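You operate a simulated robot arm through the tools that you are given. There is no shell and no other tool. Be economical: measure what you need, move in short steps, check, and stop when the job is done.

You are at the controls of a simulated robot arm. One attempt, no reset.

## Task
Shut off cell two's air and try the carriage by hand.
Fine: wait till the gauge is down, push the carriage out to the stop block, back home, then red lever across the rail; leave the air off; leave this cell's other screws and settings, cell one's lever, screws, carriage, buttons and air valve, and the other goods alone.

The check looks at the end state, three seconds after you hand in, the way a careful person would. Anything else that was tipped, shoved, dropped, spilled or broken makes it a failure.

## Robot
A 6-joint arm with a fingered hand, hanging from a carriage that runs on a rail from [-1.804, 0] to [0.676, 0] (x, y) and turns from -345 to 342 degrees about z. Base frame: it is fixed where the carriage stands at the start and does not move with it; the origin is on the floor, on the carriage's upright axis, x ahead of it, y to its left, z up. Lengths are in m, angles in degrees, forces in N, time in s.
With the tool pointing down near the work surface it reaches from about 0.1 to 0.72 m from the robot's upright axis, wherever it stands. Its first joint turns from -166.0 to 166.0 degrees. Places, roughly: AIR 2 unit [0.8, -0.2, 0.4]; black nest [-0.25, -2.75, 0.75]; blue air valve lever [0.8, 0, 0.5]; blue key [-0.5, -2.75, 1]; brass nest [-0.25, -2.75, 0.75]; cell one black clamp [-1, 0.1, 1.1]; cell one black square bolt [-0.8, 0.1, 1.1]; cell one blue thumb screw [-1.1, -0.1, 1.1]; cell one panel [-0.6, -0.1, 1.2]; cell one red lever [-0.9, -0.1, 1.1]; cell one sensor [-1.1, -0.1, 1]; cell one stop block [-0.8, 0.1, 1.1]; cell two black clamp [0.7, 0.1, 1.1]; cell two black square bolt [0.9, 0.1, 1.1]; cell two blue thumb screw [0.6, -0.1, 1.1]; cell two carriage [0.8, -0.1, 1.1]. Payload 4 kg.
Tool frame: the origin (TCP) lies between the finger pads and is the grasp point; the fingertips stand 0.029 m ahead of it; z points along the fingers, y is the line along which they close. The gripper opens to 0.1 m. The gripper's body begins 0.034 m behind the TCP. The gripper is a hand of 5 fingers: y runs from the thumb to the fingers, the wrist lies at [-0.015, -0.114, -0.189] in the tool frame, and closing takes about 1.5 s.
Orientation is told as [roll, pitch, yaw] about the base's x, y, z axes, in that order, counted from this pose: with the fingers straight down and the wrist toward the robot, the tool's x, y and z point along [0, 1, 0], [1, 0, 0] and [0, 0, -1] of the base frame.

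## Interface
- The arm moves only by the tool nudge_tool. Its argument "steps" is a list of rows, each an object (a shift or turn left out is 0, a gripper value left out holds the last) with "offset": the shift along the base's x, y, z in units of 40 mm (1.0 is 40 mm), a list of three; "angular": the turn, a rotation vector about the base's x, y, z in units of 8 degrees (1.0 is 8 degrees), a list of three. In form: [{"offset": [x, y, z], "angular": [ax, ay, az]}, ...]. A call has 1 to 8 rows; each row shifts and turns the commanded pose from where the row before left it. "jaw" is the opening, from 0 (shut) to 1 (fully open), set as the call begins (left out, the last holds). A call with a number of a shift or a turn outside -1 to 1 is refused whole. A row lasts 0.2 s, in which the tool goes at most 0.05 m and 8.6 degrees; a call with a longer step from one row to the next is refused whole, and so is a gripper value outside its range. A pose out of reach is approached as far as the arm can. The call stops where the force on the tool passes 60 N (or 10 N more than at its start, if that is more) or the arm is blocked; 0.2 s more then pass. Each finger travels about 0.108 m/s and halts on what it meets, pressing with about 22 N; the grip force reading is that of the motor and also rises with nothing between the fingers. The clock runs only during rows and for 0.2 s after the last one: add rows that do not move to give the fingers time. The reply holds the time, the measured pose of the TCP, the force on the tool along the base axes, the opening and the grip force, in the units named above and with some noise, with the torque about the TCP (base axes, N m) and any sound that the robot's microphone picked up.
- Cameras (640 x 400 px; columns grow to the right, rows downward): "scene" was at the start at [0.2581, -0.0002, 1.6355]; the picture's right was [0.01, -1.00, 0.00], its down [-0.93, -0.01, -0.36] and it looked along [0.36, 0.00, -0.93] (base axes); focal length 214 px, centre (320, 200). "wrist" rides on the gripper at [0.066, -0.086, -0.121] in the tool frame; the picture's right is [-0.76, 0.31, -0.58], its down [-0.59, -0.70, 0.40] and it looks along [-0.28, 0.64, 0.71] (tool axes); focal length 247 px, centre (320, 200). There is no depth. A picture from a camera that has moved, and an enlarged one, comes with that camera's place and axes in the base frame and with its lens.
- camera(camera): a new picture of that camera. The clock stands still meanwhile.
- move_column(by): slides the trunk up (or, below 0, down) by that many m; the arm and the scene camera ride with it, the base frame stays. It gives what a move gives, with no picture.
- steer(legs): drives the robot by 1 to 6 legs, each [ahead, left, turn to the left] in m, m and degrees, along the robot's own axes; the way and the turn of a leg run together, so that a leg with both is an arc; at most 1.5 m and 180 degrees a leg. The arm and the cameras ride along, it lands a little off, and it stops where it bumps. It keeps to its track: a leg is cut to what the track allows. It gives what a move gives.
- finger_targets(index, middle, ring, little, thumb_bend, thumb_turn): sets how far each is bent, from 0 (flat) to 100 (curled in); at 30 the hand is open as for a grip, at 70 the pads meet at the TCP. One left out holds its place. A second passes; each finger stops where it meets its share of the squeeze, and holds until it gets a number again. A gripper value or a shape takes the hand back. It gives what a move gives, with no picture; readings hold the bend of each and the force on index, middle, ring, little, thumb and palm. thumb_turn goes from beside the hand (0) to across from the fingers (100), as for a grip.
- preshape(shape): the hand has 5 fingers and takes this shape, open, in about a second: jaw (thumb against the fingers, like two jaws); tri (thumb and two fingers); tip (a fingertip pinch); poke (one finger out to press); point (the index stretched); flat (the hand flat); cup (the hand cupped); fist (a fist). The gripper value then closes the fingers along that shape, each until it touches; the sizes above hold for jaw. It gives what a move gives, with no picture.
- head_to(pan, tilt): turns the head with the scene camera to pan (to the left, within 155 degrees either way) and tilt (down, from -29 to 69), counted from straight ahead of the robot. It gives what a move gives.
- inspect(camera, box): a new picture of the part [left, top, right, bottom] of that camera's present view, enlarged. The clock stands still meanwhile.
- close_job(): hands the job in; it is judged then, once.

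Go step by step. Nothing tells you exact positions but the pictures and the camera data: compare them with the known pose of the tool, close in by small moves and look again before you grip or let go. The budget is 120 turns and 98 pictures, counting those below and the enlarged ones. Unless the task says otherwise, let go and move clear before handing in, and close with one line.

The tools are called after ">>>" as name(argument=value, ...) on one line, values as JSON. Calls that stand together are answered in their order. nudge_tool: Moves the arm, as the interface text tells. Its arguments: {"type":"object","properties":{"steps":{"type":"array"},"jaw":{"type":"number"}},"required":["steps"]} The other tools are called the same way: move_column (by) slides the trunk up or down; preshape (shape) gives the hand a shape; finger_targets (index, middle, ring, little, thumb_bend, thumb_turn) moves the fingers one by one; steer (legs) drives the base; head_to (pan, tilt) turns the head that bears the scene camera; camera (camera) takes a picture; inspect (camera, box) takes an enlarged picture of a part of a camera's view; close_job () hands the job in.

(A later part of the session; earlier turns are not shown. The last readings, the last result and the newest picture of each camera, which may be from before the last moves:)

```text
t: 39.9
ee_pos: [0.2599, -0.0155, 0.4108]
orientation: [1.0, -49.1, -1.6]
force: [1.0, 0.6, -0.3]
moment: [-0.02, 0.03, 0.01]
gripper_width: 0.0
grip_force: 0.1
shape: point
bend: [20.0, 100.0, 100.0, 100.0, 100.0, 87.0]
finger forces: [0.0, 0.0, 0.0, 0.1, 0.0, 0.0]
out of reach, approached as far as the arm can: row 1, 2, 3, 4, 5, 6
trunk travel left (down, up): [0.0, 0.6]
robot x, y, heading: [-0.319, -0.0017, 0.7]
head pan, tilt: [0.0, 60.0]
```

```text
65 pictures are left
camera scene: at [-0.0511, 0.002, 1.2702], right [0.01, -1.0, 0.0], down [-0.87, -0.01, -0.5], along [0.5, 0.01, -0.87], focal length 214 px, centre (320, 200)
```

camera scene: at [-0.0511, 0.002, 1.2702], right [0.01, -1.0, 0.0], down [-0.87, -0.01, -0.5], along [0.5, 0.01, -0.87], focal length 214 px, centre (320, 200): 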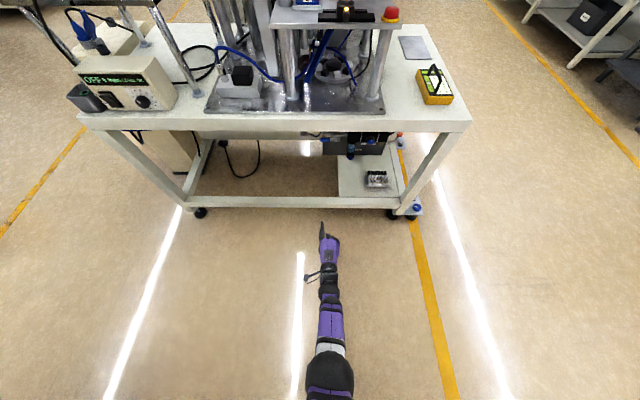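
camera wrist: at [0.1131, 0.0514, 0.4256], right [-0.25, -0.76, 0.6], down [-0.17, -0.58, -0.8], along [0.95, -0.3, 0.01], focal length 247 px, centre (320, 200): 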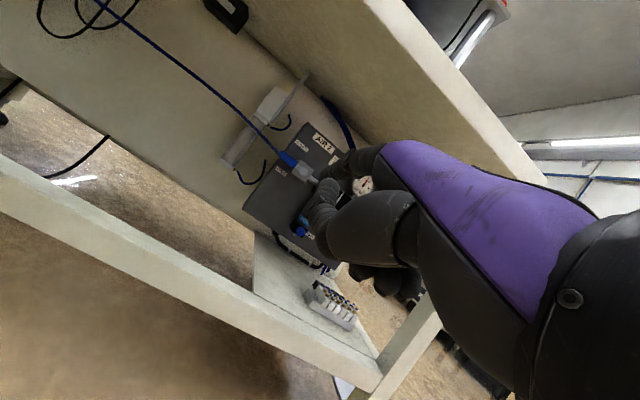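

>>> nudge_tool(steps=[{"offset": [-0.3, 0, -0.5]}, {"offset": [-0.2, 0, -0.5]}])

>>> steer(legs=[[0.3, 0, 0]])

>>> camera(camera="wrist")

>>> head_to(pan=0, tilt=60)

>>> camera(camera="scene")

```text
t: 40.5
ee_pos: [0.2232, -0.0212, 0.3932]
orientation: [1.0, -48.9, -1.7]
force: [0.7, 0.2, 0.8]
moment: [0.02, -0.03, -0.02]
gripper_width: 0.0003
grip_force: 0.0
shape: point
bend: [20.0, 100.0, 100.0, 100.0, 100.0, 87.0]
finger forces: [0.1, 0.1, 0.1, 0.0, 0.0, 0.1]
out of reach, approached as far as the arm can: row 1, 2
trunk travel left (down, up): [0.0, 0.6]
robot x, y, heading: [-0.3204, -0.0018, 0.7]
head pan, tilt: [0.0, 60.0]
```

```text
t: 42.5
ee_pos: [0.5251, -0.0215, 0.3937]
orientation: [1.1, -49.0, -1.6]
force: [-0.2, -0.5, 0.1]
moment: [0.01, 0.01, 0.0]
gripper_width: 0.0
grip_force: 0.0
shape: point
bend: [20.0, 100.0, 100.0, 100.0, 100.0, 87.0]
finger forces: [0.1, 0.1, 0.0, 0.0, 0.0, 0.0]
trunk travel left (down, up): [0.0, 0.6]
robot x, y, heading: [-0.0204, 0.0007, 0.4]
head pan, tilt: [0.0, 60.0]
```

```text
64 pictures are left
camera wrist: at [0.3792, 0.0455, 0.4094], right [-0.25, -0.76, 0.6], down [-0.17, -0.58, -0.8], along [0.95, -0.3, 0.01], focal length 247 px, centre (320, 200)
```

wrist: 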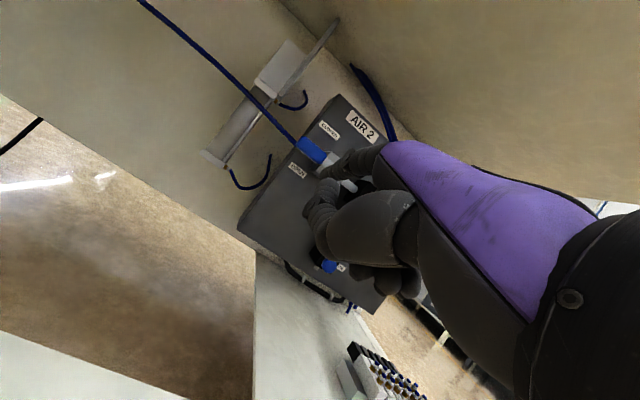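

```text
t: 43.1
ee_pos: [0.524, -0.0215, 0.3935]
orientation: [1.0, -49.0, -1.6]
force: [-0.3, 0.3, -0.3]
moment: [0.01, 0.01, 0.01]
gripper_width: 0.0
grip_force: 0.2
shape: point
bend: [20.0, 100.0, 100.0, 100.0, 100.0, 87.0]
finger forces: [0.0, 0.0, 0.0, 0.0, 0.1, 0.0]
trunk travel left (down, up): [0.0, 0.6]
robot x, y, heading: [-0.0196, 0.0021, 0.3]
head pan, tilt: [0.0, 60.0]
```

```text
63 pictures are left
camera scene: at [0.2477, 0.0016, 1.2699], right [0.01, -1.0, 0.0], down [-0.87, -0.01, -0.5], along [0.5, 0.0, -0.87], focal length 214 px, centre (320, 200)
```

scene: 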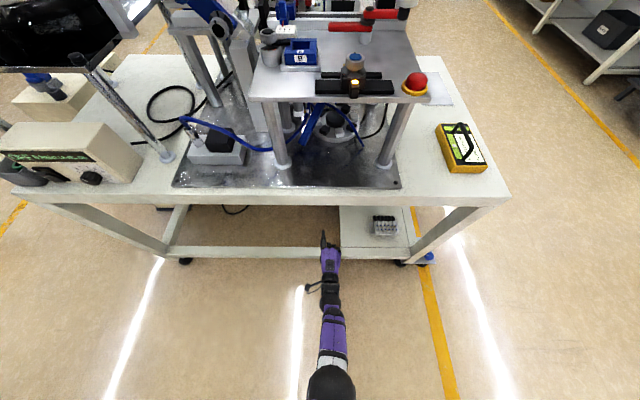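

>>> steer(legs=[[0.14, 0, 0]])

>>> camera(camera="wrist")

>>> camera(camera="scene")

```text
t: 44.5
ee_pos: [0.6658, -0.0236, 0.3941]
orientation: [1.0, -49.0, -1.7]
force: [-0.1, -0.2, 0.0]
moment: [0.03, 0.05, 0.02]
gripper_width: 0.0
grip_force: 0.1
shape: point
bend: [20.0, 100.0, 100.0, 100.0, 100.0, 87.0]
finger forces: [0.0, 0.1, 0.0, 0.0, 0.0, 0.1]
trunk travel left (down, up): [0.0, 0.6]
robot x, y, heading: [0.1174, 0.0003, 0.7]
head pan, tilt: [0.0, 60.0]
```

```text
62 pictures are left
camera wrist: at [0.5198, 0.0455, 0.4096], right [-0.25, -0.76, 0.6], down [-0.17, -0.58, -0.8], along [0.95, -0.3, 0.01], focal length 247 px, centre (320, 200)
```

wrist: 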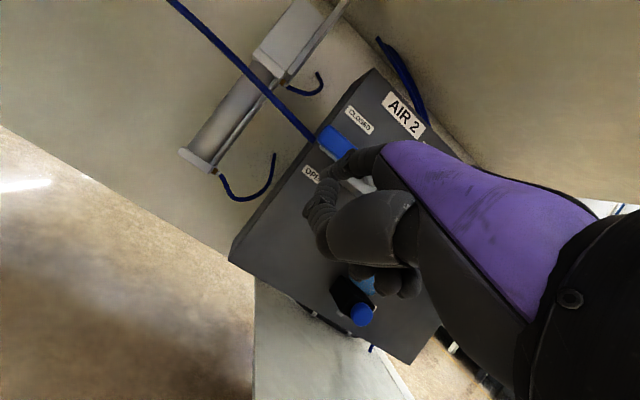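

```text
61 pictures are left
camera scene: at [0.3884, 0.0016, 1.2701], right [0.01, -1.0, 0.0], down [-0.87, -0.01, -0.5], along [0.5, 0.0, -0.87], focal length 214 px, centre (320, 200)
```

scene: 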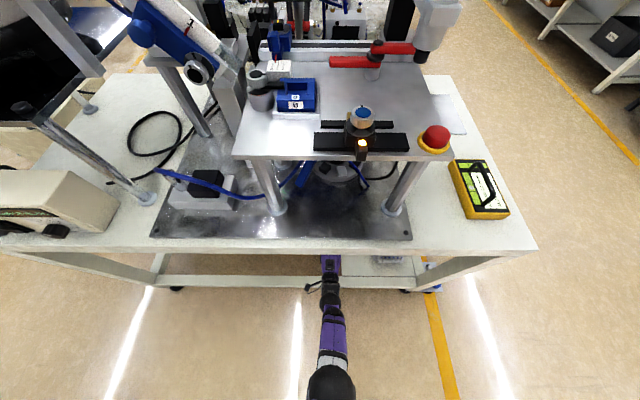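

>>> inspect(camera="wrist", box=[270, 90, 430, 250])

```text
2.50 times, centred on (350, 170) of wrist
camera zoom: at [0.5198, 0.0455, 0.4096], right [-0.25, -0.76, 0.6], down [-0.17, -0.58, -0.8], along [0.95, -0.3, 0.01], focal length 617 px, centre (245, 275)
```

zoom: 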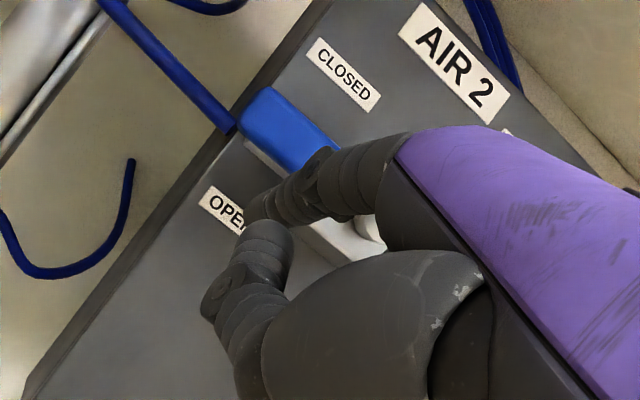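

Index tip is just under and in front of the lever. I lower slightly and advance about 5 cm beneath it.

>>> nudge_tool(steps=[{"offset": [0, 0, -0.4]}])

>>> steer(legs=[[0.05, 0, 0]])

>>> inspect(camera="wrist", box=[270, 70, 430, 230])

```text
t: 44.9
ee_pos: [0.663, -0.0216, 0.3895]
orientation: [1.1, -49.0, -1.7]
force: [0.8, -0.6, 0.5]
moment: [-0.02, -0.02, 0.0]
gripper_width: 0.0002
grip_force: 0.1
shape: point
bend: [20.0, 100.0, 100.0, 100.0, 100.0, 87.0]
finger forces: [0.0, 0.0, 0.0, 0.1, 0.0, 0.1]
out of reach, approached as far as the arm can: row 1
trunk travel left (down, up): [0.0, 0.6]
robot x, y, heading: [0.1203, -0.0012, 0.1]
head pan, tilt: [0.0, 60.0]
```

```text
t: 45.8
ee_pos: [0.712, -0.0226, 0.3904]
orientation: [1.1, -49.1, -1.7]
force: [0.5, -0.6, 1.0]
moment: [0.0, 0.04, 0.03]
gripper_width: 0.0001
grip_force: 0.1
shape: point
bend: [20.0, 100.0, 100.0, 100.0, 100.0, 87.0]
finger forces: [0.0, 0.0, 0.0, 0.0, 0.1, 0.1]
trunk travel left (down, up): [0.0, 0.6]
robot x, y, heading: [0.1656, -0.0011, 0.7]
head pan, tilt: [0.0, 60.0]
```

```text
2.50 times, centred on (350, 150) of wrist
camera zoom: at [0.5674, 0.0445, 0.4057], right [-0.25, -0.76, 0.6], down [-0.17, -0.58, -0.8], along [0.95, -0.3, 0.01], focal length 617 px, centre (245, 325)
```

zoom: 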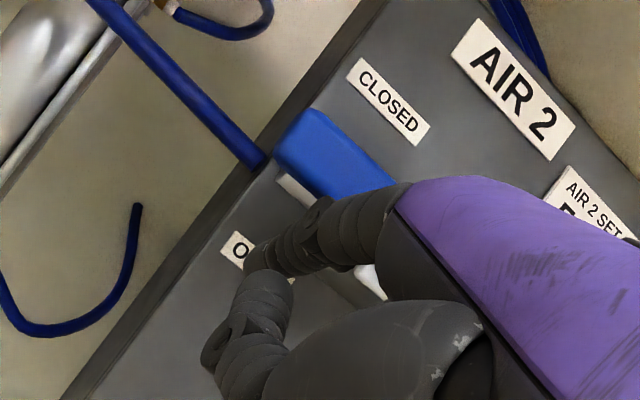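

>>> steer(legs=[[0.02, 0, 0]])

>>> nudge_tool(steps=[{"offset": [0, 0, 0.5]}, {"offset": [0, 0, 0.5]}])

>>> inspect(camera="wrist", box=[270, 70, 430, 230])

```text
t: 46.6
ee_pos: [0.7316, -0.0226, 0.3899]
orientation: [0.9, -49.0, -1.7]
force: [-0.3, -0.4, 0.5]
moment: [0.01, 0.02, -0.04]
gripper_width: 0.0
grip_force: 0.0
shape: point
bend: [20.0, 100.0, 100.0, 100.0, 100.0, 87.0]
finger forces: [0.0, 0.0, 0.1, 0.1, 0.0, 0.0]
trunk travel left (down, up): [0.0, 0.6]
robot x, y, heading: [0.1894, 0.0009, 0.5]
head pan, tilt: [0.0, 60.0]
```

```text
t: 47.2
ee_pos: [0.7325, -0.0214, 0.4293]
orientation: [1.1, -48.9, -1.7]
force: [-0.3, -0.7, -0.7]
moment: [-0.01, -0.01, 0.03]
gripper_width: 0.0933
grip_force: 0.0
shape: point
bend: [20.0, 100.0, 100.0, 100.0, 100.0, 87.0]
finger forces: [0.3, 0.0, 0.0, 0.1, 0.0, 0.0]
trunk travel left (down, up): [0.0, 0.6]
robot x, y, heading: [0.1884, -0.0029, 0.3]
head pan, tilt: [0.0, 60.0]
```

```text
2.50 times, centred on (350, 150) of wrist
camera zoom: at [0.5861, 0.0451, 0.4449], right [-0.25, -0.76, 0.6], down [-0.17, -0.58, -0.8], along [0.95, -0.3, 0.01], focal length 617 px, centre (245, 325)
```

zoom: 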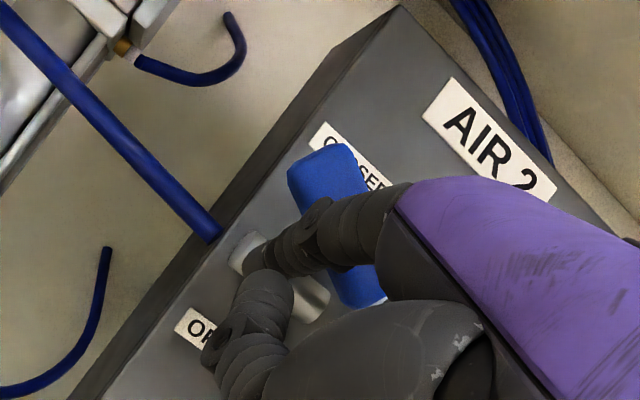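

The lever is swinging up, roughly 30° so far. I follow the arc up and to the right.

>>> nudge_tool(steps=[{"offset": [0, -0.2, 0.35]}, {"offset": [0, -0.25, 0.35]}, {"offset": [0, -0.3, 0.2]}, {"offset": [0, -0.35, 0.1]}])

>>> inspect(camera="wrist", box=[270, 70, 430, 230])

```text
t: 48.2
ee_pos: [0.7301, -0.0643, 0.4699]
orientation: [1.1, -48.9, -1.8]
force: [1.2, 2.5, -1.5]
moment: [-0.18, 0.07, 0.12]
gripper_width: 0.0001
grip_force: 0.1
shape: point
bend: [20.0, 100.0, 100.0, 100.0, 100.0, 87.0]
finger forces: [3.7, 0.0, 0.1, 0.0, 0.1, 0.0]
trunk travel left (down, up): [0.0, 0.6]
robot x, y, heading: [0.1866, 0.0014, 0.4]
head pan, tilt: [0.0, 60.0]
```

```text
2.50 times, centred on (350, 150) of wrist
camera zoom: at [0.5843, 0.0022, 0.4849], right [-0.25, -0.76, 0.6], down [-0.17, -0.58, -0.8], along [0.95, -0.3, 0.01], focal length 617 px, centre (245, 325)
```

zoom: 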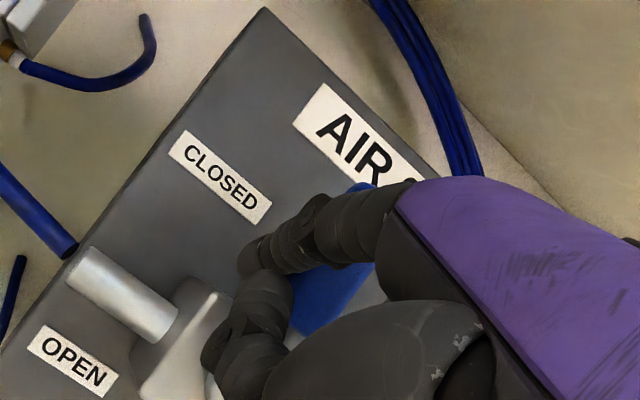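

>>> nudge_tool(steps=[{"offset": [0, -0.3, 0]}, {"offset": [0, -0.3, 0]}])

>>> inspect(camera="wrist", box=[270, 70, 430, 230])

```text
t: 48.8
ee_pos: [0.7309, -0.0784, 0.4677]
orientation: [1.6, -49.0, -1.7]
force: [1.2, 27.7, -3.2]
moment: [-1.34, 0.18, 0.93]
gripper_width: 0.0
grip_force: 0.0
shape: point
bend: [18.0, 100.0, 100.0, 100.0, 100.0, 87.0]
finger forces: [27.3, 0.1, 0.0, 0.0, 0.0, 0.0]
trunk travel left (down, up): [0.0, 0.6]
robot x, y, heading: [0.187, 0.0008, 0.4]
head pan, tilt: [0.0, 60.0]
```

```text
2.50 times, centred on (350, 150) of wrist
camera zoom: at [0.5832, -0.013, 0.4844], right [-0.24, -0.77, 0.6], down [-0.17, -0.57, -0.8], along [0.96, -0.29, 0.01], focal length 617 px, centre (245, 325)
```

zoom: 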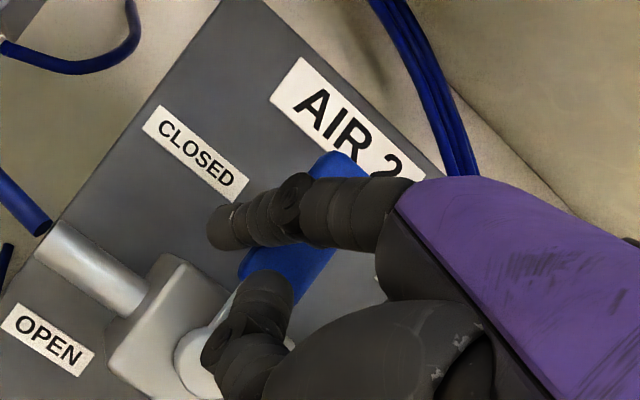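

27 N resistance: the lever is at its closed stop, upright. I back the finger off and check the gauge.

>>> nudge_tool(steps=[{"offset": [0, 0.5, 0]}, {"offset": [0, 0.5, 0]}, {"offset": [0, 0.3, 0]}])

>>> steer(legs=[[-0.22, 0, 0]])

>>> camera(camera="wrist")

```text
t: 49.6
ee_pos: [0.7315, -0.0398, 0.4714]
orientation: [1.0, -49.3, -1.8]
force: [0.5, -0.5, -0.5]
moment: [-0.01, 0.05, -0.01]
gripper_width: 0.0928
grip_force: 0.0
shape: point
bend: [20.0, 100.0, 100.0, 100.0, 100.0, 87.0]
finger forces: [0.1, 0.1, 0.0, 0.1, 0.0, 0.0]
trunk travel left (down, up): [0.0, 0.6]
robot x, y, heading: [0.1867, -0.0004, 0.4]
head pan, tilt: [0.0, 60.0]
```

```text
t: 51.3
ee_pos: [0.5046, -0.037, 0.4696]
orientation: [1.0, -49.0, -1.4]
force: [-0.8, 0.2, 0.0]
moment: [-0.01, -0.02, 0.01]
gripper_width: 0.0932
grip_force: 0.2
shape: point
bend: [20.0, 100.0, 100.0, 100.0, 100.0, 87.0]
finger forces: [0.1, 0.0, 0.0, 0.0, 0.0, 0.0]
trunk travel left (down, up): [0.0, 0.6]
robot x, y, heading: [-0.0353, -0.0008, 0.7]
head pan, tilt: [0.0, 60.0]
```

```text
55 pictures are left
camera wrist: at [0.359, 0.0296, 0.4854], right [-0.24, -0.76, 0.6], down [-0.17, -0.58, -0.8], along [0.96, -0.3, 0.01], focal length 247 px, centre (320, 200)
```

wrist: 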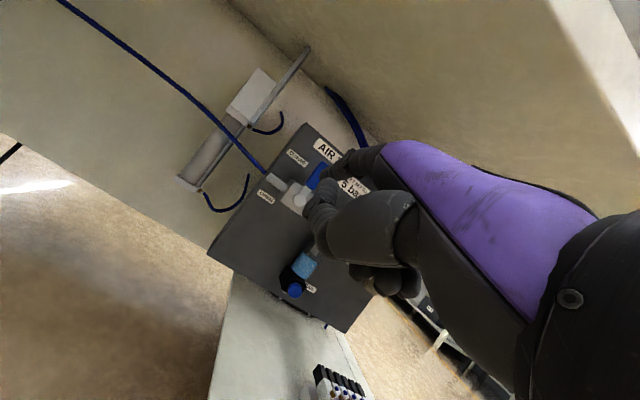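

The lever stands upright at CLOSED. I retreat from under the bench and look at the gauge.

>>> steer(legs=[[-0.27, 0, 0]])

>>> nudge_tool(steps=[{"offset": [-0.5, 1, 0]}, {"offset": [-0.5, 1, 0]}, {"offset": [-0.5, 1, 0]}, {"offset": [-0.3, 0.8, 0]}])

>>> inspect(camera="wrist", box=[240, 130, 380, 270])

```text
t: 53.1
ee_pos: [0.2451, -0.0375, 0.4719]
orientation: [1.1, -49.0, -1.4]
force: [0.0, 0.3, -0.5]
moment: [0.03, -0.01, 0.02]
gripper_width: 0.0932
grip_force: 0.2
shape: point
bend: [20.0, 100.0, 100.0, 100.0, 100.0, 87.0]
finger forces: [0.1, 0.0, 0.1, 0.0, 0.0, 0.1]
trunk travel left (down, up): [0.0, 0.6]
robot x, y, heading: [-0.2982, -0.0015, 0.5]
head pan, tilt: [0.0, 60.0]
```

```text
t: 54.1
ee_pos: [0.1744, 0.1151, 0.4725]
orientation: [1.0, -49.1, -1.6]
force: [0.3, 0.2, 1.1]
moment: [0.01, -0.02, 0.0]
gripper_width: 0.093
grip_force: 0.1
shape: point
bend: [20.0, 100.0, 100.0, 100.0, 100.0, 87.0]
finger forces: [0.0, 0.0, 0.0, 0.0, 0.1, 0.1]
trunk travel left (down, up): [0.0, 0.6]
robot x, y, heading: [-0.2958, -0.0014, 0.8]
head pan, tilt: [0.0, 60.0]
```

```text
2.86 times, centred on (310, 200) of wrist
camera zoom: at [0.0282, 0.1814, 0.4886], right [-0.24, -0.76, 0.6], down [-0.17, -0.58, -0.8], along [0.96, -0.3, 0.01], focal length 706 px, centre (349, 200)
```

zoom: 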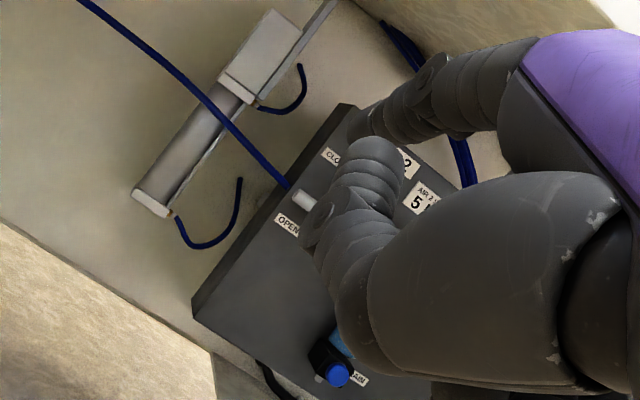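

>>> nudge_tool(steps=[{"offset": [-0.5, 0, 0], "angular": [0, -1, 0]}, {"offset": [-0.5, 0, 0], "angular": [0, -1, 0]}, {"offset": [0, 0, 0], "angular": [0, -0.5, 0]}])

>>> inspect(camera="wrist", box=[210, 210, 370, 370])

```text
t: 55.0
ee_pos: [0.1402, 0.1184, 0.4886]
orientation: [2.4, -69.0, -2.5]
force: [-0.3, 1.6, 0.3]
moment: [-0.02, 0.0, -0.02]
gripper_width: 0.093
grip_force: 0.1
shape: point
bend: [20.0, 100.0, 100.0, 100.0, 100.0, 87.0]
finger forces: [0.0, 0.0, 0.1, 0.0, 0.1, 0.0]
out of reach, approached as far as the arm can: row 3
trunk travel left (down, up): [0.0, 0.6]
robot x, y, heading: [-0.295, -0.0003, 1.0]
head pan, tilt: [0.0, 60.0]
```

```text
2.50 times, centred on (290, 290) of wrist
camera zoom: at [-0.0034, 0.1846, 0.4535], right [-0.43, -0.76, 0.48], down [0.12, -0.58, -0.81], along [0.89, -0.29, 0.34], focal length 617 px, centre (395, -25)
```

zoom: 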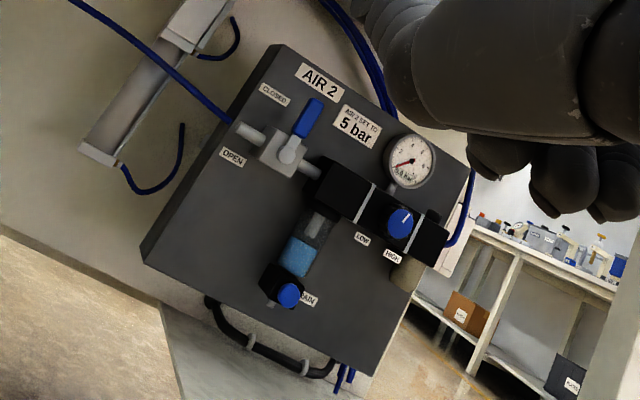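

>>> inspect(camera="wrist", box=[295, 255, 335, 295])

```text
10.00 times, centred on (315, 275) of wrist
camera zoom: at [-0.0034, 0.1846, 0.4535], right [-0.43, -0.76, 0.48], down [0.12, -0.58, -0.81], along [0.89, -0.29, 0.34], focal length 2470 px, centre (370, -550)
```

zoom: 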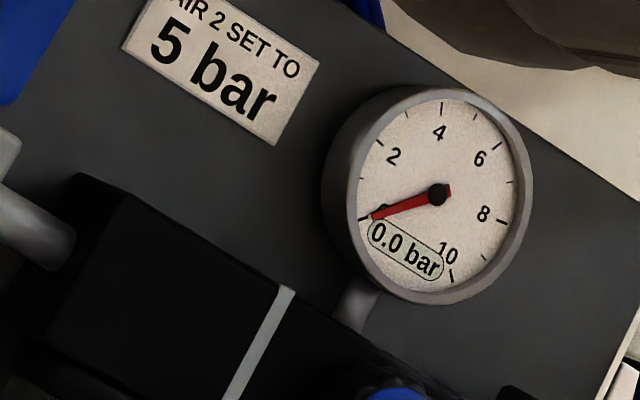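

Gauge reads 0.0 bar. Now I raise the trunk and bring the hand back up over the aisle.

>>> move_column(by=0.6)

>>> nudge_tool(steps=[{"offset": [0, -0.5, 0], "angular": [0, 1, 0]}, {"offset": [0, -0.5, 0], "angular": [0, 1, 0]}, {"offset": [0, -0.5, 0], "angular": [0, 1, 0]}, {"offset": [0, -0.5, 0], "angular": [0, 1, 0]}, {"offset": [0, 0, 0], "angular": [0, 1, 0]}, {"offset": [0, 0, 0], "angular": [0, 1, 0]}, {"offset": [0, 0, 0], "angular": [0, 1, 0]}])

>>> head_to(pan=0, tilt=50)

>>> camera(camera="scene")

```text
refused: 0.6 is not a number from -0.4 to 0.4
```

```text
t: 56.5
ee_pos: [0.1399, 0.0383, 0.4873]
orientation: [0.1, -13.1, -0.8]
force: [0.1, -0.3, -0.4]
moment: [0.0, 0.07, -0.01]
gripper_width: 0.0932
grip_force: 0.1
shape: point
bend: [20.0, 100.0, 100.0, 100.0, 100.0, 87.0]
finger forces: [0.0, 0.0, 0.0, 0.0, 0.1, 0.0]
trunk travel left (down, up): [0.0, 0.6]
robot x, y, heading: [-0.2992, -0.0008, 0.9]
head pan, tilt: [0.0, 60.0]
```

```text
t: 57.3
ee_pos: [0.1376, 0.0382, 0.4876]
orientation: [0.1, -13.1, -1.0]
force: [-0.1, 0.6, -0.2]
moment: [0.0, 0.02, 0.01]
gripper_width: 0.093
grip_force: 0.0
shape: point
bend: [20.0, 100.0, 100.0, 100.0, 100.0, 87.0]
finger forces: [0.0, 0.1, 0.0, 0.0, 0.0, 0.0]
trunk travel left (down, up): [0.0, 0.6]
robot x, y, heading: [-0.2979, 0.002, 0.6]
head pan, tilt: [0.0, 50.0]
```

```text
51 pictures are left
camera scene: at [-0.0182, 0.003, 1.2825], right [0.01, -1.0, 0.0], down [-0.77, -0.01, -0.64], along [0.64, 0.01, -0.77], focal length 214 px, centre (320, 200)
```

scene: 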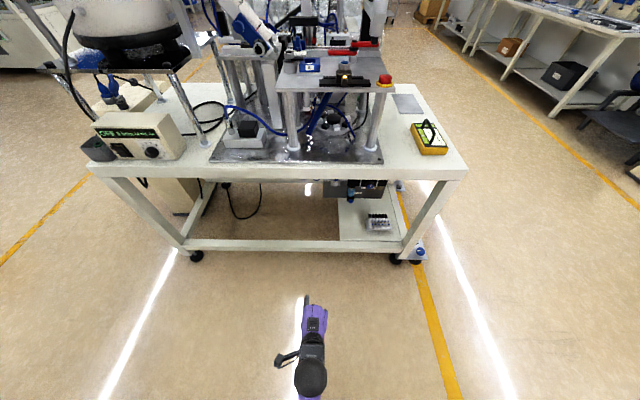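

>>> move_column(by=0.4)

>>> head_to(pan=0, tilt=45)

>>> inspect(camera="scene", box=[230, 60, 430, 200])

>>> camera(camera="wrist")

```text
t: 61.1
ee_pos: [0.1381, 0.0375, 0.8875]
orientation: [0.1, -13.1, -1.1]
force: [0.2, 0.1, -0.2]
moment: [0.04, 0.01, 0.0]
gripper_width: 0.0934
grip_force: 0.0
shape: point
bend: [20.0, 100.0, 100.0, 100.0, 100.0, 87.0]
finger forces: [0.1, 0.0, 0.0, 0.0, 0.0, 0.1]
trunk travel left (down, up): [-0.4, 0.2]
robot x, y, heading: [-0.3008, -0.001, 0.7]
head pan, tilt: [0.0, 50.0]
```

```text
t: 61.8
ee_pos: [0.138, 0.0388, 0.888]
orientation: [0.1, -13.2, -1.0]
force: [-0.1, 0.6, 0.3]
moment: [-0.02, -0.03, -0.01]
gripper_width: 0.0931
grip_force: 0.0
shape: point
bend: [20.0, 100.0, 100.0, 100.0, 100.0, 87.0]
finger forces: [0.0, 0.0, 0.0, 0.1, 0.0, 0.0]
trunk travel left (down, up): [-0.4, 0.2]
robot x, y, heading: [-0.2968, 0.0007, 1.0]
head pan, tilt: [0.0, 45.0]
```

```text
2.86 times, centred on (330, 130) of scene
camera zoom: at [-0.0139, 0.003, 1.6894], right [0.01, -1.0, 0.0], down [-0.71, -0.01, -0.71], along [0.71, 0.01, -0.71], focal length 613 px, centre (291, 400)
```

zoom: 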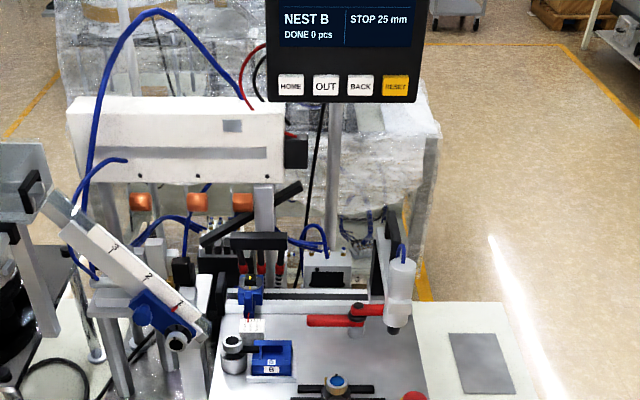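

```text
49 pictures are left
camera wrist: at [0.0287, 0.1046, 0.9861], right [0.16, -0.76, 0.63], down [-0.6, -0.58, -0.55], along [0.78, -0.3, -0.55], focal length 247 px, centre (320, 200)
```

wrist: 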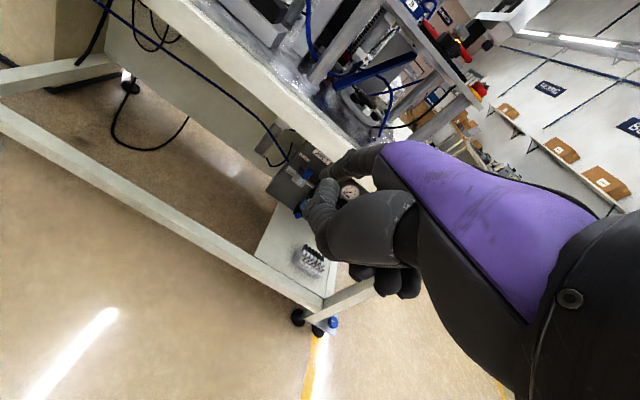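

I raise further and bring the hand over the station for a close wrist view.

>>> move_column(by=0.19)

>>> nudge_tool(steps=[{"offset": [0, 0, 1], "angular": [0, 0.8, 0]}, {"offset": [0, 0, 1], "angular": [0, 0.8, 0]}, {"offset": [0, 0, 1]}, {"offset": [0, 0, 1]}, {"offset": [0.5, 0, 1]}, {"offset": [0.5, 0, 1]}, {"offset": [0.5, 0, 1]}])

>>> head_to(pan=0, tilt=60)

>>> camera(camera="scene")

```text
t: 63.8
ee_pos: [0.1376, 0.039, 1.0774]
orientation: [0.1, -13.1, -1.0]
force: [0.4, 1.4, -0.6]
moment: [0.01, 0.03, -0.02]
gripper_width: 0.093
grip_force: 0.0
shape: point
bend: [20.0, 100.0, 100.0, 100.0, 100.0, 87.0]
finger forces: [0.1, 0.0, 0.1, 0.1, 0.1, 0.1]
trunk travel left (down, up): [-0.59, 0.01]
robot x, y, heading: [-0.2963, 0.0019, 0.8]
head pan, tilt: [0.0, 45.0]
```

```text
t: 65.4
ee_pos: [0.1977, 0.0217, 1.2331]
orientation: [0.9, -2.2, -0.5]
force: [0.1, 0.2, -0.4]
moment: [0.0, 0.03, -0.02]
gripper_width: 0.0
grip_force: 0.1
shape: point
bend: [20.0, 100.0, 100.0, 100.0, 100.0, 87.0]
finger forces: [0.1, 0.0, 0.0, 0.0, 0.0, 0.0]
out of reach, approached as far as the arm can: row 4, 5, 6, 7
trunk travel left (down, up): [-0.59, 0.01]
robot x, y, heading: [-0.2965, -0.0031, 1.0]
head pan, tilt: [0.0, 45.0]
```

```text
t: 66.2
ee_pos: [0.1992, 0.0215, 1.2325]
orientation: [0.8, -2.2, -0.4]
force: [0.0, -0.6, -0.4]
moment: [0.01, 0.0, 0.04]
gripper_width: 0.0002
grip_force: 0.1
shape: point
bend: [20.0, 100.0, 100.0, 100.0, 100.0, 87.0]
finger forces: [0.0, 0.1, 0.0, 0.0, 0.0, 0.0]
trunk travel left (down, up): [-0.59, 0.01]
robot x, y, heading: [-0.2981, 0.0005, 0.7]
head pan, tilt: [0.0, 60.0]
```

```text
48 pictures are left
camera scene: at [-0.0285, 0.0028, 1.86], right [0.01, -1.0, 0.0], down [-0.87, -0.01, -0.5], along [0.5, 0.01, -0.87], focal length 214 px, centre (320, 200)
```

scene: 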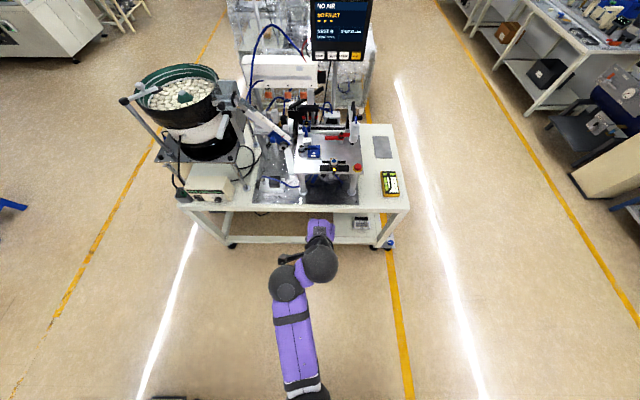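

>>> steer(legs=[[0.28, 0, 0]])

>>> camera(camera="wrist")

>>> camera(camera="scene")

>>> inspect(camera="scene", box=[240, 100, 400, 200])

```text
t: 68.2
ee_pos: [0.4758, 0.0185, 1.2314]
orientation: [0.8, -2.2, -0.8]
force: [0.4, 0.6, 0.2]
moment: [-0.01, 0.01, 0.01]
gripper_width: 0.0002
grip_force: 0.0
shape: point
bend: [20.0, 100.0, 100.0, 100.0, 100.0, 87.0]
finger forces: [0.0, 0.1, 0.0, 0.0, 0.0, 0.1]
trunk travel left (down, up): [-0.59, 0.01]
robot x, y, heading: [-0.0231, -0.0047, 0.5]
head pan, tilt: [0.0, 60.0]
```

```text
47 pictures are left
camera wrist: at [0.3865, 0.0828, 1.3504], right [0.27, -0.77, 0.58], down [-0.7, -0.57, -0.43], along [0.66, -0.28, -0.69], focal length 247 px, centre (320, 200)
```

wrist: 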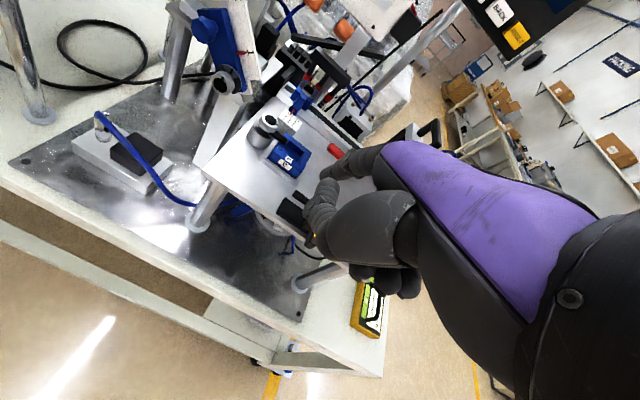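

```text
46 pictures are left
camera scene: at [0.2487, 0.0011, 1.8599], right [0.01, -1.0, 0.0], down [-0.87, -0.01, -0.5], along [0.5, 0.0, -0.87], focal length 214 px, centre (320, 200)
```

scene: 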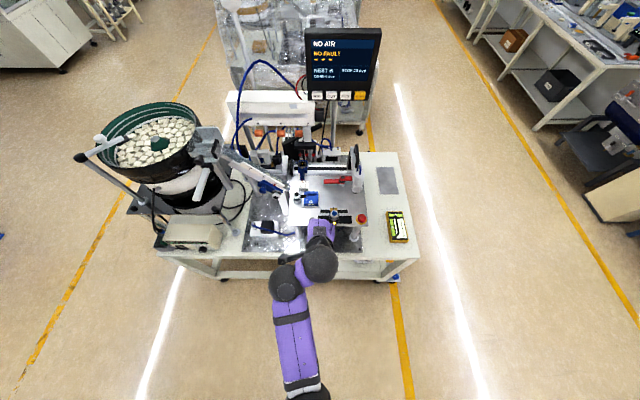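

```text
4.00 times, centred on (320, 150) of scene
camera zoom: at [0.2487, 0.0011, 1.8599], right [0.01, -1.0, 0.0], down [-0.87, -0.01, -0.5], along [0.5, 0.0, -0.87], focal length 858 px, centre (320, 400)
```

zoom: 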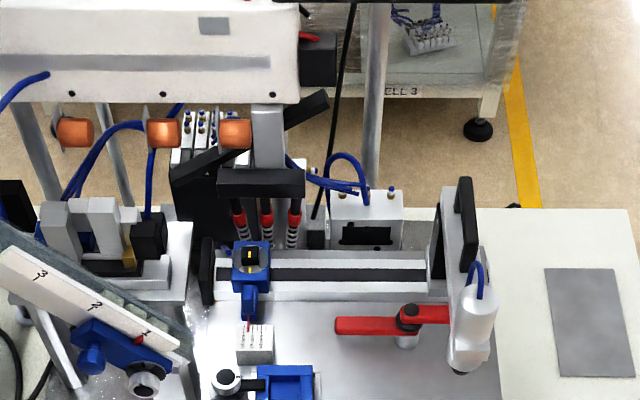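

The rail runs along y at x≈0.85; a blue block with a black square bolt sits at its left, and the red lever lies along it at about [0.79, -0.09]. I need a closer view to tell carriage from stop block.

>>> nudge_tool(steps=[{"offset": [0, -1, 1]}, {"offset": [0, -1, 0.6]}, {"offset": [0, -1, 0.5]}, {"offset": [0.5, -1, 0.4]}, {"offset": [1, -1, 0]}, {"offset": [1, -1, 0]}, {"offset": [1, -0.5, 0]}, {"offset": [0.6, 0, 0]}])

>>> camera(camera="wrist")

>>> camera(camera="scene")

```text
refused: row 1 steps farther than a row can; nothing moved
```

```text
44 pictures are left
camera wrist: at [0.3865, 0.0828, 1.3504], right [0.27, -0.77, 0.58], down [-0.7, -0.57, -0.43], along [0.66, -0.28, -0.69], focal length 247 px, centre (320, 200)
```

wrist: 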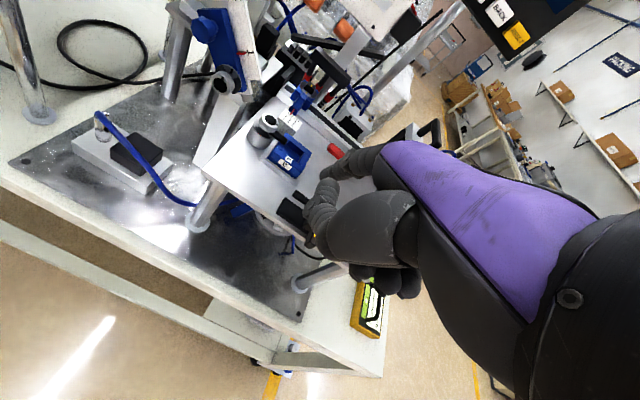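

```text
43 pictures are left
camera scene: at [0.2487, 0.0011, 1.8599], right [0.01, -1.0, 0.0], down [-0.87, -0.01, -0.5], along [0.5, 0.0, -0.87], focal length 214 px, centre (320, 200)
```

scene: 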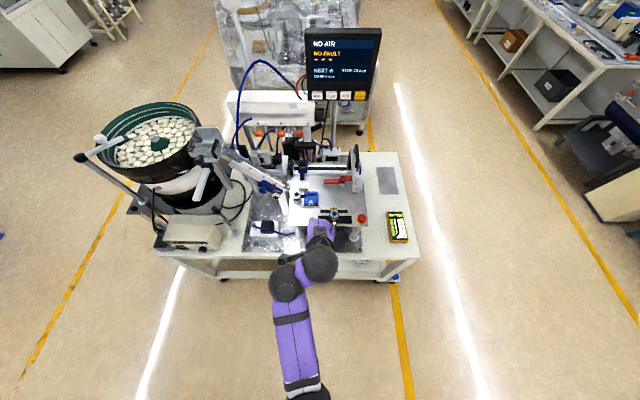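

>>> nudge_tool(steps=[{"offset": [0, -0.8, 0.7]}, {"offset": [0, -0.8, 0.7]}, {"offset": [0.2, -0.8, 0.5]}, {"offset": [0.6, -0.8, 0.4]}, {"offset": [0.7, -0.8, 0]}, {"offset": [0.7, -0.8, 0]}, {"offset": [0.7, -0.7, 0]}, {"offset": [0.7, -0.5, 0]}])

>>> camera(camera="wrist")

```text
t: 69.4
ee_pos: [0.5477, -0.1418, 1.3179]
orientation: [2.4, -2.1, -3.5]
force: [21.3, -4.6, -17.4]
moment: [-0.6, 1.07, -1.05]
gripper_width: 0.093
grip_force: 0.1
shape: point
bend: [20.0, 100.0, 100.0, 100.0, 100.0, 87.0]
finger forces: [0.1, 0.0, 0.1, 0.1, 0.1, 0.0]
out of reach, approached as far as the arm can: row 1, 6
trunk travel left (down, up): [-0.59, 0.01]
robot x, y, heading: [-0.0196, -0.0014, 0.4]
head pan, tilt: [0.0, 60.0]
stopped in row 6: the force on the tool passed its limit at 227 N (the readings are from after the stop); the commanded pose is now the measured one
```

```text
42 pictures are left
camera wrist: at [0.4617, -0.0772, 1.4385], right [0.24, -0.8, 0.56], down [-0.72, -0.53, -0.45], along [0.65, -0.29, -0.7], focal length 247 px, centre (320, 200)
```

wrist: 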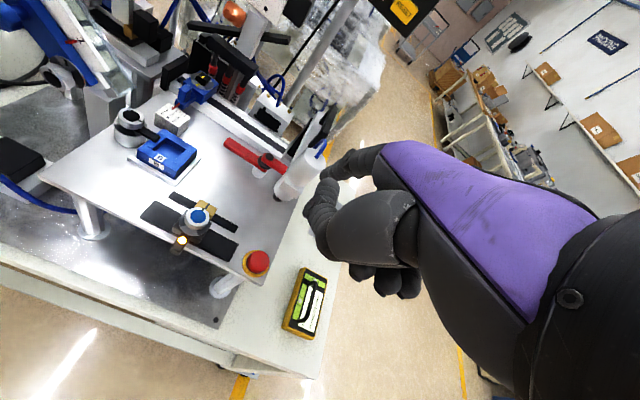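

A large force stopped the move; I check where the arm touches before anything else.

>>> camera(camera="scene")

>>> inspect(camera="wrist", box=[20, 0, 380, 240])

```text
41 pictures are left
camera scene: at [0.2485, 0.0013, 1.8597], right [0.01, -1.0, 0.0], down [-0.87, -0.01, -0.5], along [0.5, 0.0, -0.87], focal length 214 px, centre (320, 200)
```

scene: 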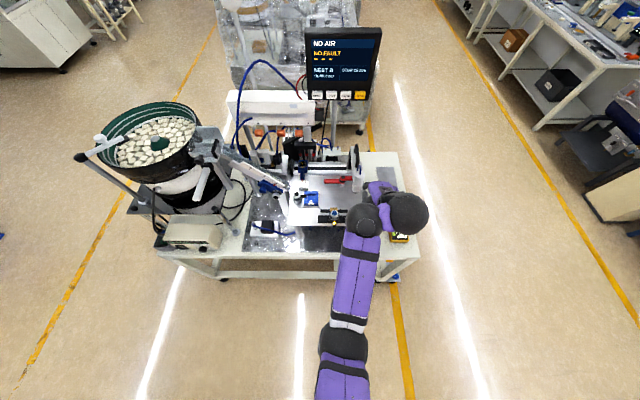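

```text
1.67 times, centred on (200, 120) of wrist
camera zoom: at [0.4617, -0.0772, 1.4385], right [0.24, -0.8, 0.56], down [-0.72, -0.53, -0.45], along [0.65, -0.29, -0.7], focal length 412 px, centre (520, 333)
```

zoom: 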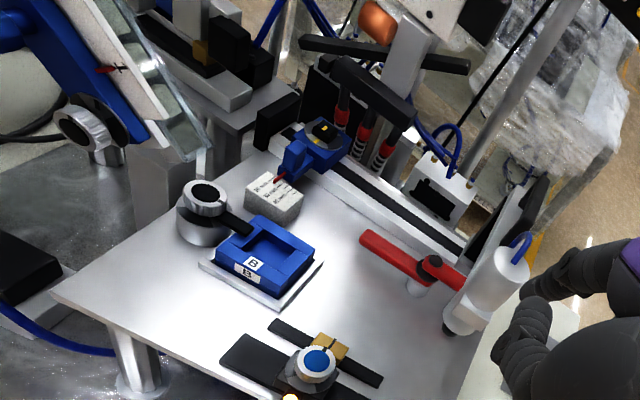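

The wrist flipped its configuration (self-contact), nothing on the bench moved. I zoom on the rail.

>>> inspect(camera="wrist", box=[150, 40, 340, 210])

>>> inspect(camera="scene", box=[270, 130, 370, 200])

```text
2.35 times, centred on (245, 125) of wrist
camera zoom: at [0.4617, -0.0772, 1.4385], right [0.24, -0.8, 0.56], down [-0.72, -0.53, -0.45], along [0.65, -0.29, -0.7], focal length 581 px, centre (496, 376)
```

zoom: 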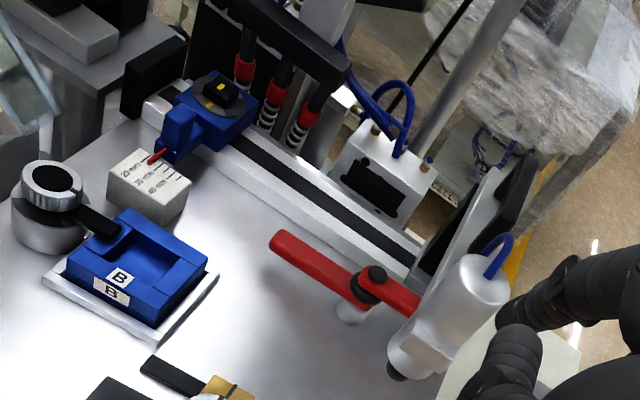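

```text
5.71 times, centred on (320, 165) of scene
camera zoom: at [0.2485, 0.0013, 1.8597], right [0.01, -1.0, 0.0], down [-0.87, -0.01, -0.5], along [0.5, 0.0, -0.87], focal length 1226 px, centre (320, 400)
```

zoom: 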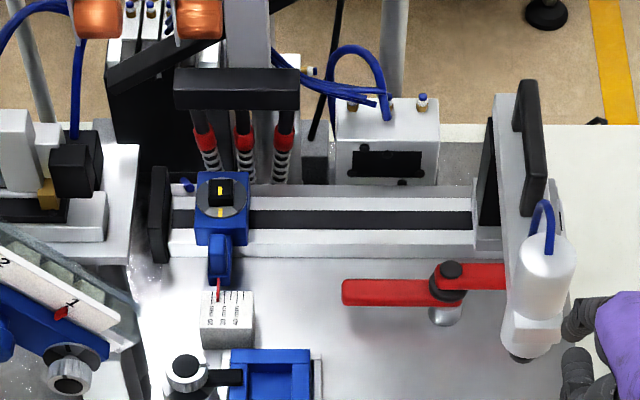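

Now clear: the carriage is the grey upright plate with the white driver (y≈-0.14), the blue block with the square bolt is the stop. I relieve the arm first, backing off a little, then open the hand to the jaw shape.

>>> nudge_tool(steps=[{"offset": [-0.5, 0, 0]}, {"offset": [-0.5, 0, 0]}, {"offset": [-0.5, 0, 0]}, {"offset": [-0.5, 0, -0.2]}])

>>> preshape(shape="jaw")

>>> camera(camera="scene")

```text
t: 70.4
ee_pos: [0.4711, -0.141, 1.3118]
orientation: [2.5, -2.2, -3.4]
force: [1.0, 0.1, -0.1]
moment: [-0.04, 0.02, 0.02]
gripper_width: 0.0931
grip_force: 0.1
shape: point
bend: [20.0, 100.0, 100.0, 100.0, 100.0, 87.0]
finger forces: [0.0, 0.0, 0.0, 0.1, 0.1, 0.0]
trunk travel left (down, up): [-0.59, 0.01]
robot x, y, heading: [-0.0201, 0.0006, 0.1]
head pan, tilt: [0.0, 60.0]
```

```text
t: 71.3
ee_pos: [0.4699, -0.1422, 1.3111]
orientation: [2.4, -2.2, -3.5]
force: [0.1, 0.2, -0.8]
moment: [-0.03, -0.01, 0.0]
gripper_width: 0.1
grip_force: 0.0
shape: jaw
bend: [30.0, 30.0, 30.0, 30.0, 30.0, 97.0]
finger forces: [0.0, 0.1, 0.0, 0.0, 0.0, 0.1]
trunk travel left (down, up): [-0.59, 0.01]
robot x, y, heading: [-0.0214, -0.0021, 0.5]
head pan, tilt: [0.0, 60.0]
```

```text
37 pictures are left
camera scene: at [0.2487, 0.0012, 1.8599], right [0.01, -1.0, 0.0], down [-0.87, -0.01, -0.5], along [0.5, 0.0, -0.87], focal length 214 px, centre (320, 200)
```

scene: 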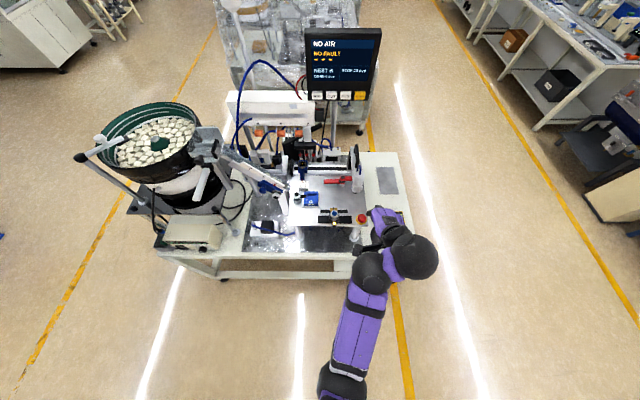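

>>> nudge_tool(steps=[{"angular": [0, 0, 1]}, {"angular": [0, 0, 1]}, {"angular": [0, 0, 1]}, {"angular": [0, 0, 1]}, {"angular": [0, 0, 1]}, {"angular": [0, 0, 1]}])

>>> nudge_tool(steps=[{"angular": [0, 0, 1]}, {"angular": [0, 0, 1]}, {"angular": [0, 0, 1]}, {"angular": [0, 0, 1]}, {"angular": [0, 0, 1]}, {"angular": [0, 0, 0.6]}])

>>> camera(camera="scene")

```text
t: 71.7
ee_pos: [0.4706, -0.1434, 1.3104]
orientation: [3.3, -2.2, -1.4]
force: [43.5, 10.0, 1.0]
moment: [-1.24, 6.12, -3.89]
gripper_width: 0.1
grip_force: 0.0
shape: jaw
bend: [30.0, 30.0, 30.0, 30.0, 30.0, 98.0]
finger forces: [0.0, 0.0, 0.0, 0.0, 0.1, 0.0]
trunk travel left (down, up): [-0.59, 0.01]
robot x, y, heading: [-0.0203, 0.0009, 0.3]
head pan, tilt: [0.0, 60.0]
stopped in row 1: the force on the tool passed its limit at 335 N (the readings are from after the stop); the commanded pose is now the measured one
```

```text
t: 72.0
ee_pos: [0.4722, -0.1456, 1.3118]
orientation: [3.8, -2.4, -1.9]
force: [32.0, 7.4, 1.0]
moment: [-0.98, 4.53, -2.91]
gripper_width: 0.0999
grip_force: 0.1
shape: jaw
bend: [30.0, 30.0, 30.0, 30.0, 30.0, 98.0]
finger forces: [0.0, 0.1, 0.0, 0.1, 0.1, 0.0]
trunk travel left (down, up): [-0.59, 0.01]
robot x, y, heading: [-0.0199, 0.0008, 0.4]
head pan, tilt: [0.0, 60.0]
stopped in row 1: the force on the tool passed its limit at 173 N (the readings are from after the stop); the commanded pose is now the measured one
```

```text
36 pictures are left
camera scene: at [0.2487, 0.0012, 1.8599], right [0.01, -1.0, 0.0], down [-0.87, -0.01, -0.5], along [0.5, 0.0, -0.87], focal length 214 px, centre (320, 200)
```

scene: 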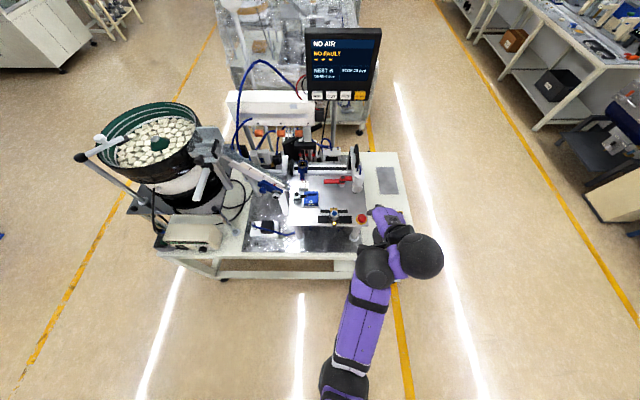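

Turning that way makes the hand's camera mast hit the forearm. I'll turn the other way (yaw negative), which is also usable for straddling the carriage plate.

>>> nudge_tool(steps=[{"angular": [0, 0, -0.5]}, {"angular": [0, 0, -0.7]}, {"angular": [0, 0, -1]}, {"angular": [0, 0, -1]}])

>>> nudge_tool(steps=[{"angular": [0, 0, -1], "offset": [0, 0.5, 0]}, {"angular": [0, 0, -1], "offset": [0, 0.5, 0]}, {"angular": [0, 0, -1], "offset": [0, 0.5, 0]}, {"angular": [0, 0, -1], "offset": [0, 0.5, 0]}])

>>> camera(camera="scene")

```text
t: 73.0
ee_pos: [0.4717, -0.1464, 1.312]
orientation: [3.7, -2.4, -27.3]
force: [-0.3, 0.8, -0.4]
moment: [0.0, 0.02, 0.0]
gripper_width: 0.0999
grip_force: 0.0
shape: jaw
bend: [30.0, 30.0, 30.0, 30.0, 30.0, 98.0]
finger forces: [0.0, 0.0, 0.0, 0.0, 0.0, 0.0]
trunk travel left (down, up): [-0.59, 0.01]
robot x, y, heading: [-0.0206, -0.0009, 0.4]
head pan, tilt: [0.0, 60.0]
```

```text
t: 74.0
ee_pos: [0.4786, -0.1019, 1.2788]
orientation: [5.1, -1.9, -58.2]
force: [0.8, 0.6, 0.3]
moment: [0.0, -0.03, -0.01]
gripper_width: 0.1
grip_force: 0.0
shape: jaw
bend: [30.0, 30.0, 30.0, 30.0, 30.0, 98.0]
finger forces: [0.0, 0.0, 0.0, 0.0, 0.0, 0.0]
out of reach, approached as far as the arm can: row 3, 4
trunk travel left (down, up): [-0.59, 0.01]
robot x, y, heading: [-0.019, -0.0023, 0.3]
head pan, tilt: [0.0, 60.0]
```

```text
35 pictures are left
camera scene: at [0.2487, 0.0013, 1.86], right [0.01, -1.0, 0.0], down [-0.87, -0.01, -0.5], along [0.5, 0.0, -0.87], focal length 214 px, centre (320, 200)
```

scene: 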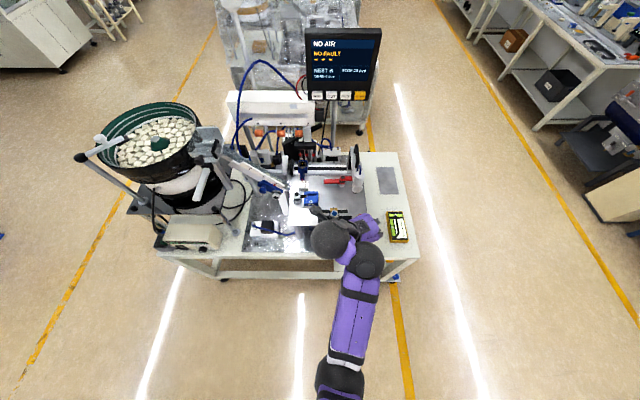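

>>> nudge_tool(steps=[{"angular": [0, 0, -1], "offset": [-0.3, 0, -0.2]}, {"angular": [0, 0, -1], "offset": [-0.3, 0, -0.2]}, {"angular": [0, 0, -1], "offset": [0, 0, 0]}, {"angular": [0, 0, -0.9], "offset": [0, 0, 0]}])

>>> camera(camera="wrist")

```text
t: 75.0
ee_pos: [0.4406, -0.2276, 1.2033]
orientation: [7.6, 3.5, -87.0]
force: [-0.1, 0.9, -0.2]
moment: [-0.06, 0.02, -0.02]
gripper_width: 0.1002
grip_force: 0.1
shape: jaw
bend: [30.0, 30.0, 30.0, 30.0, 30.0, 98.0]
finger forces: [0.0, 0.1, 0.1, 0.0, 0.1, 0.0]
out of reach, approached as far as the arm can: row 1, 2, 3, 4
trunk travel left (down, up): [-0.59, 0.01]
robot x, y, heading: [-0.0192, 0.0005, 0.7]
head pan, tilt: [0.0, 60.0]
```

```text
34 pictures are left
camera wrist: at [0.4862, -0.1488, 1.3365], right [-0.81, -0.38, 0.45], down [-0.57, 0.7, -0.43], along [-0.16, -0.6, -0.78], focal length 247 px, centre (320, 200)
```

wrist: 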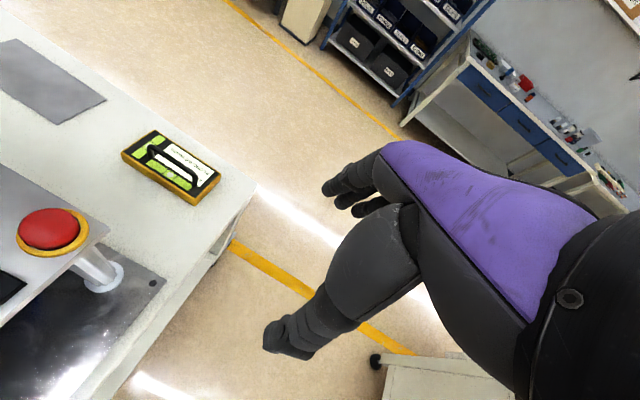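

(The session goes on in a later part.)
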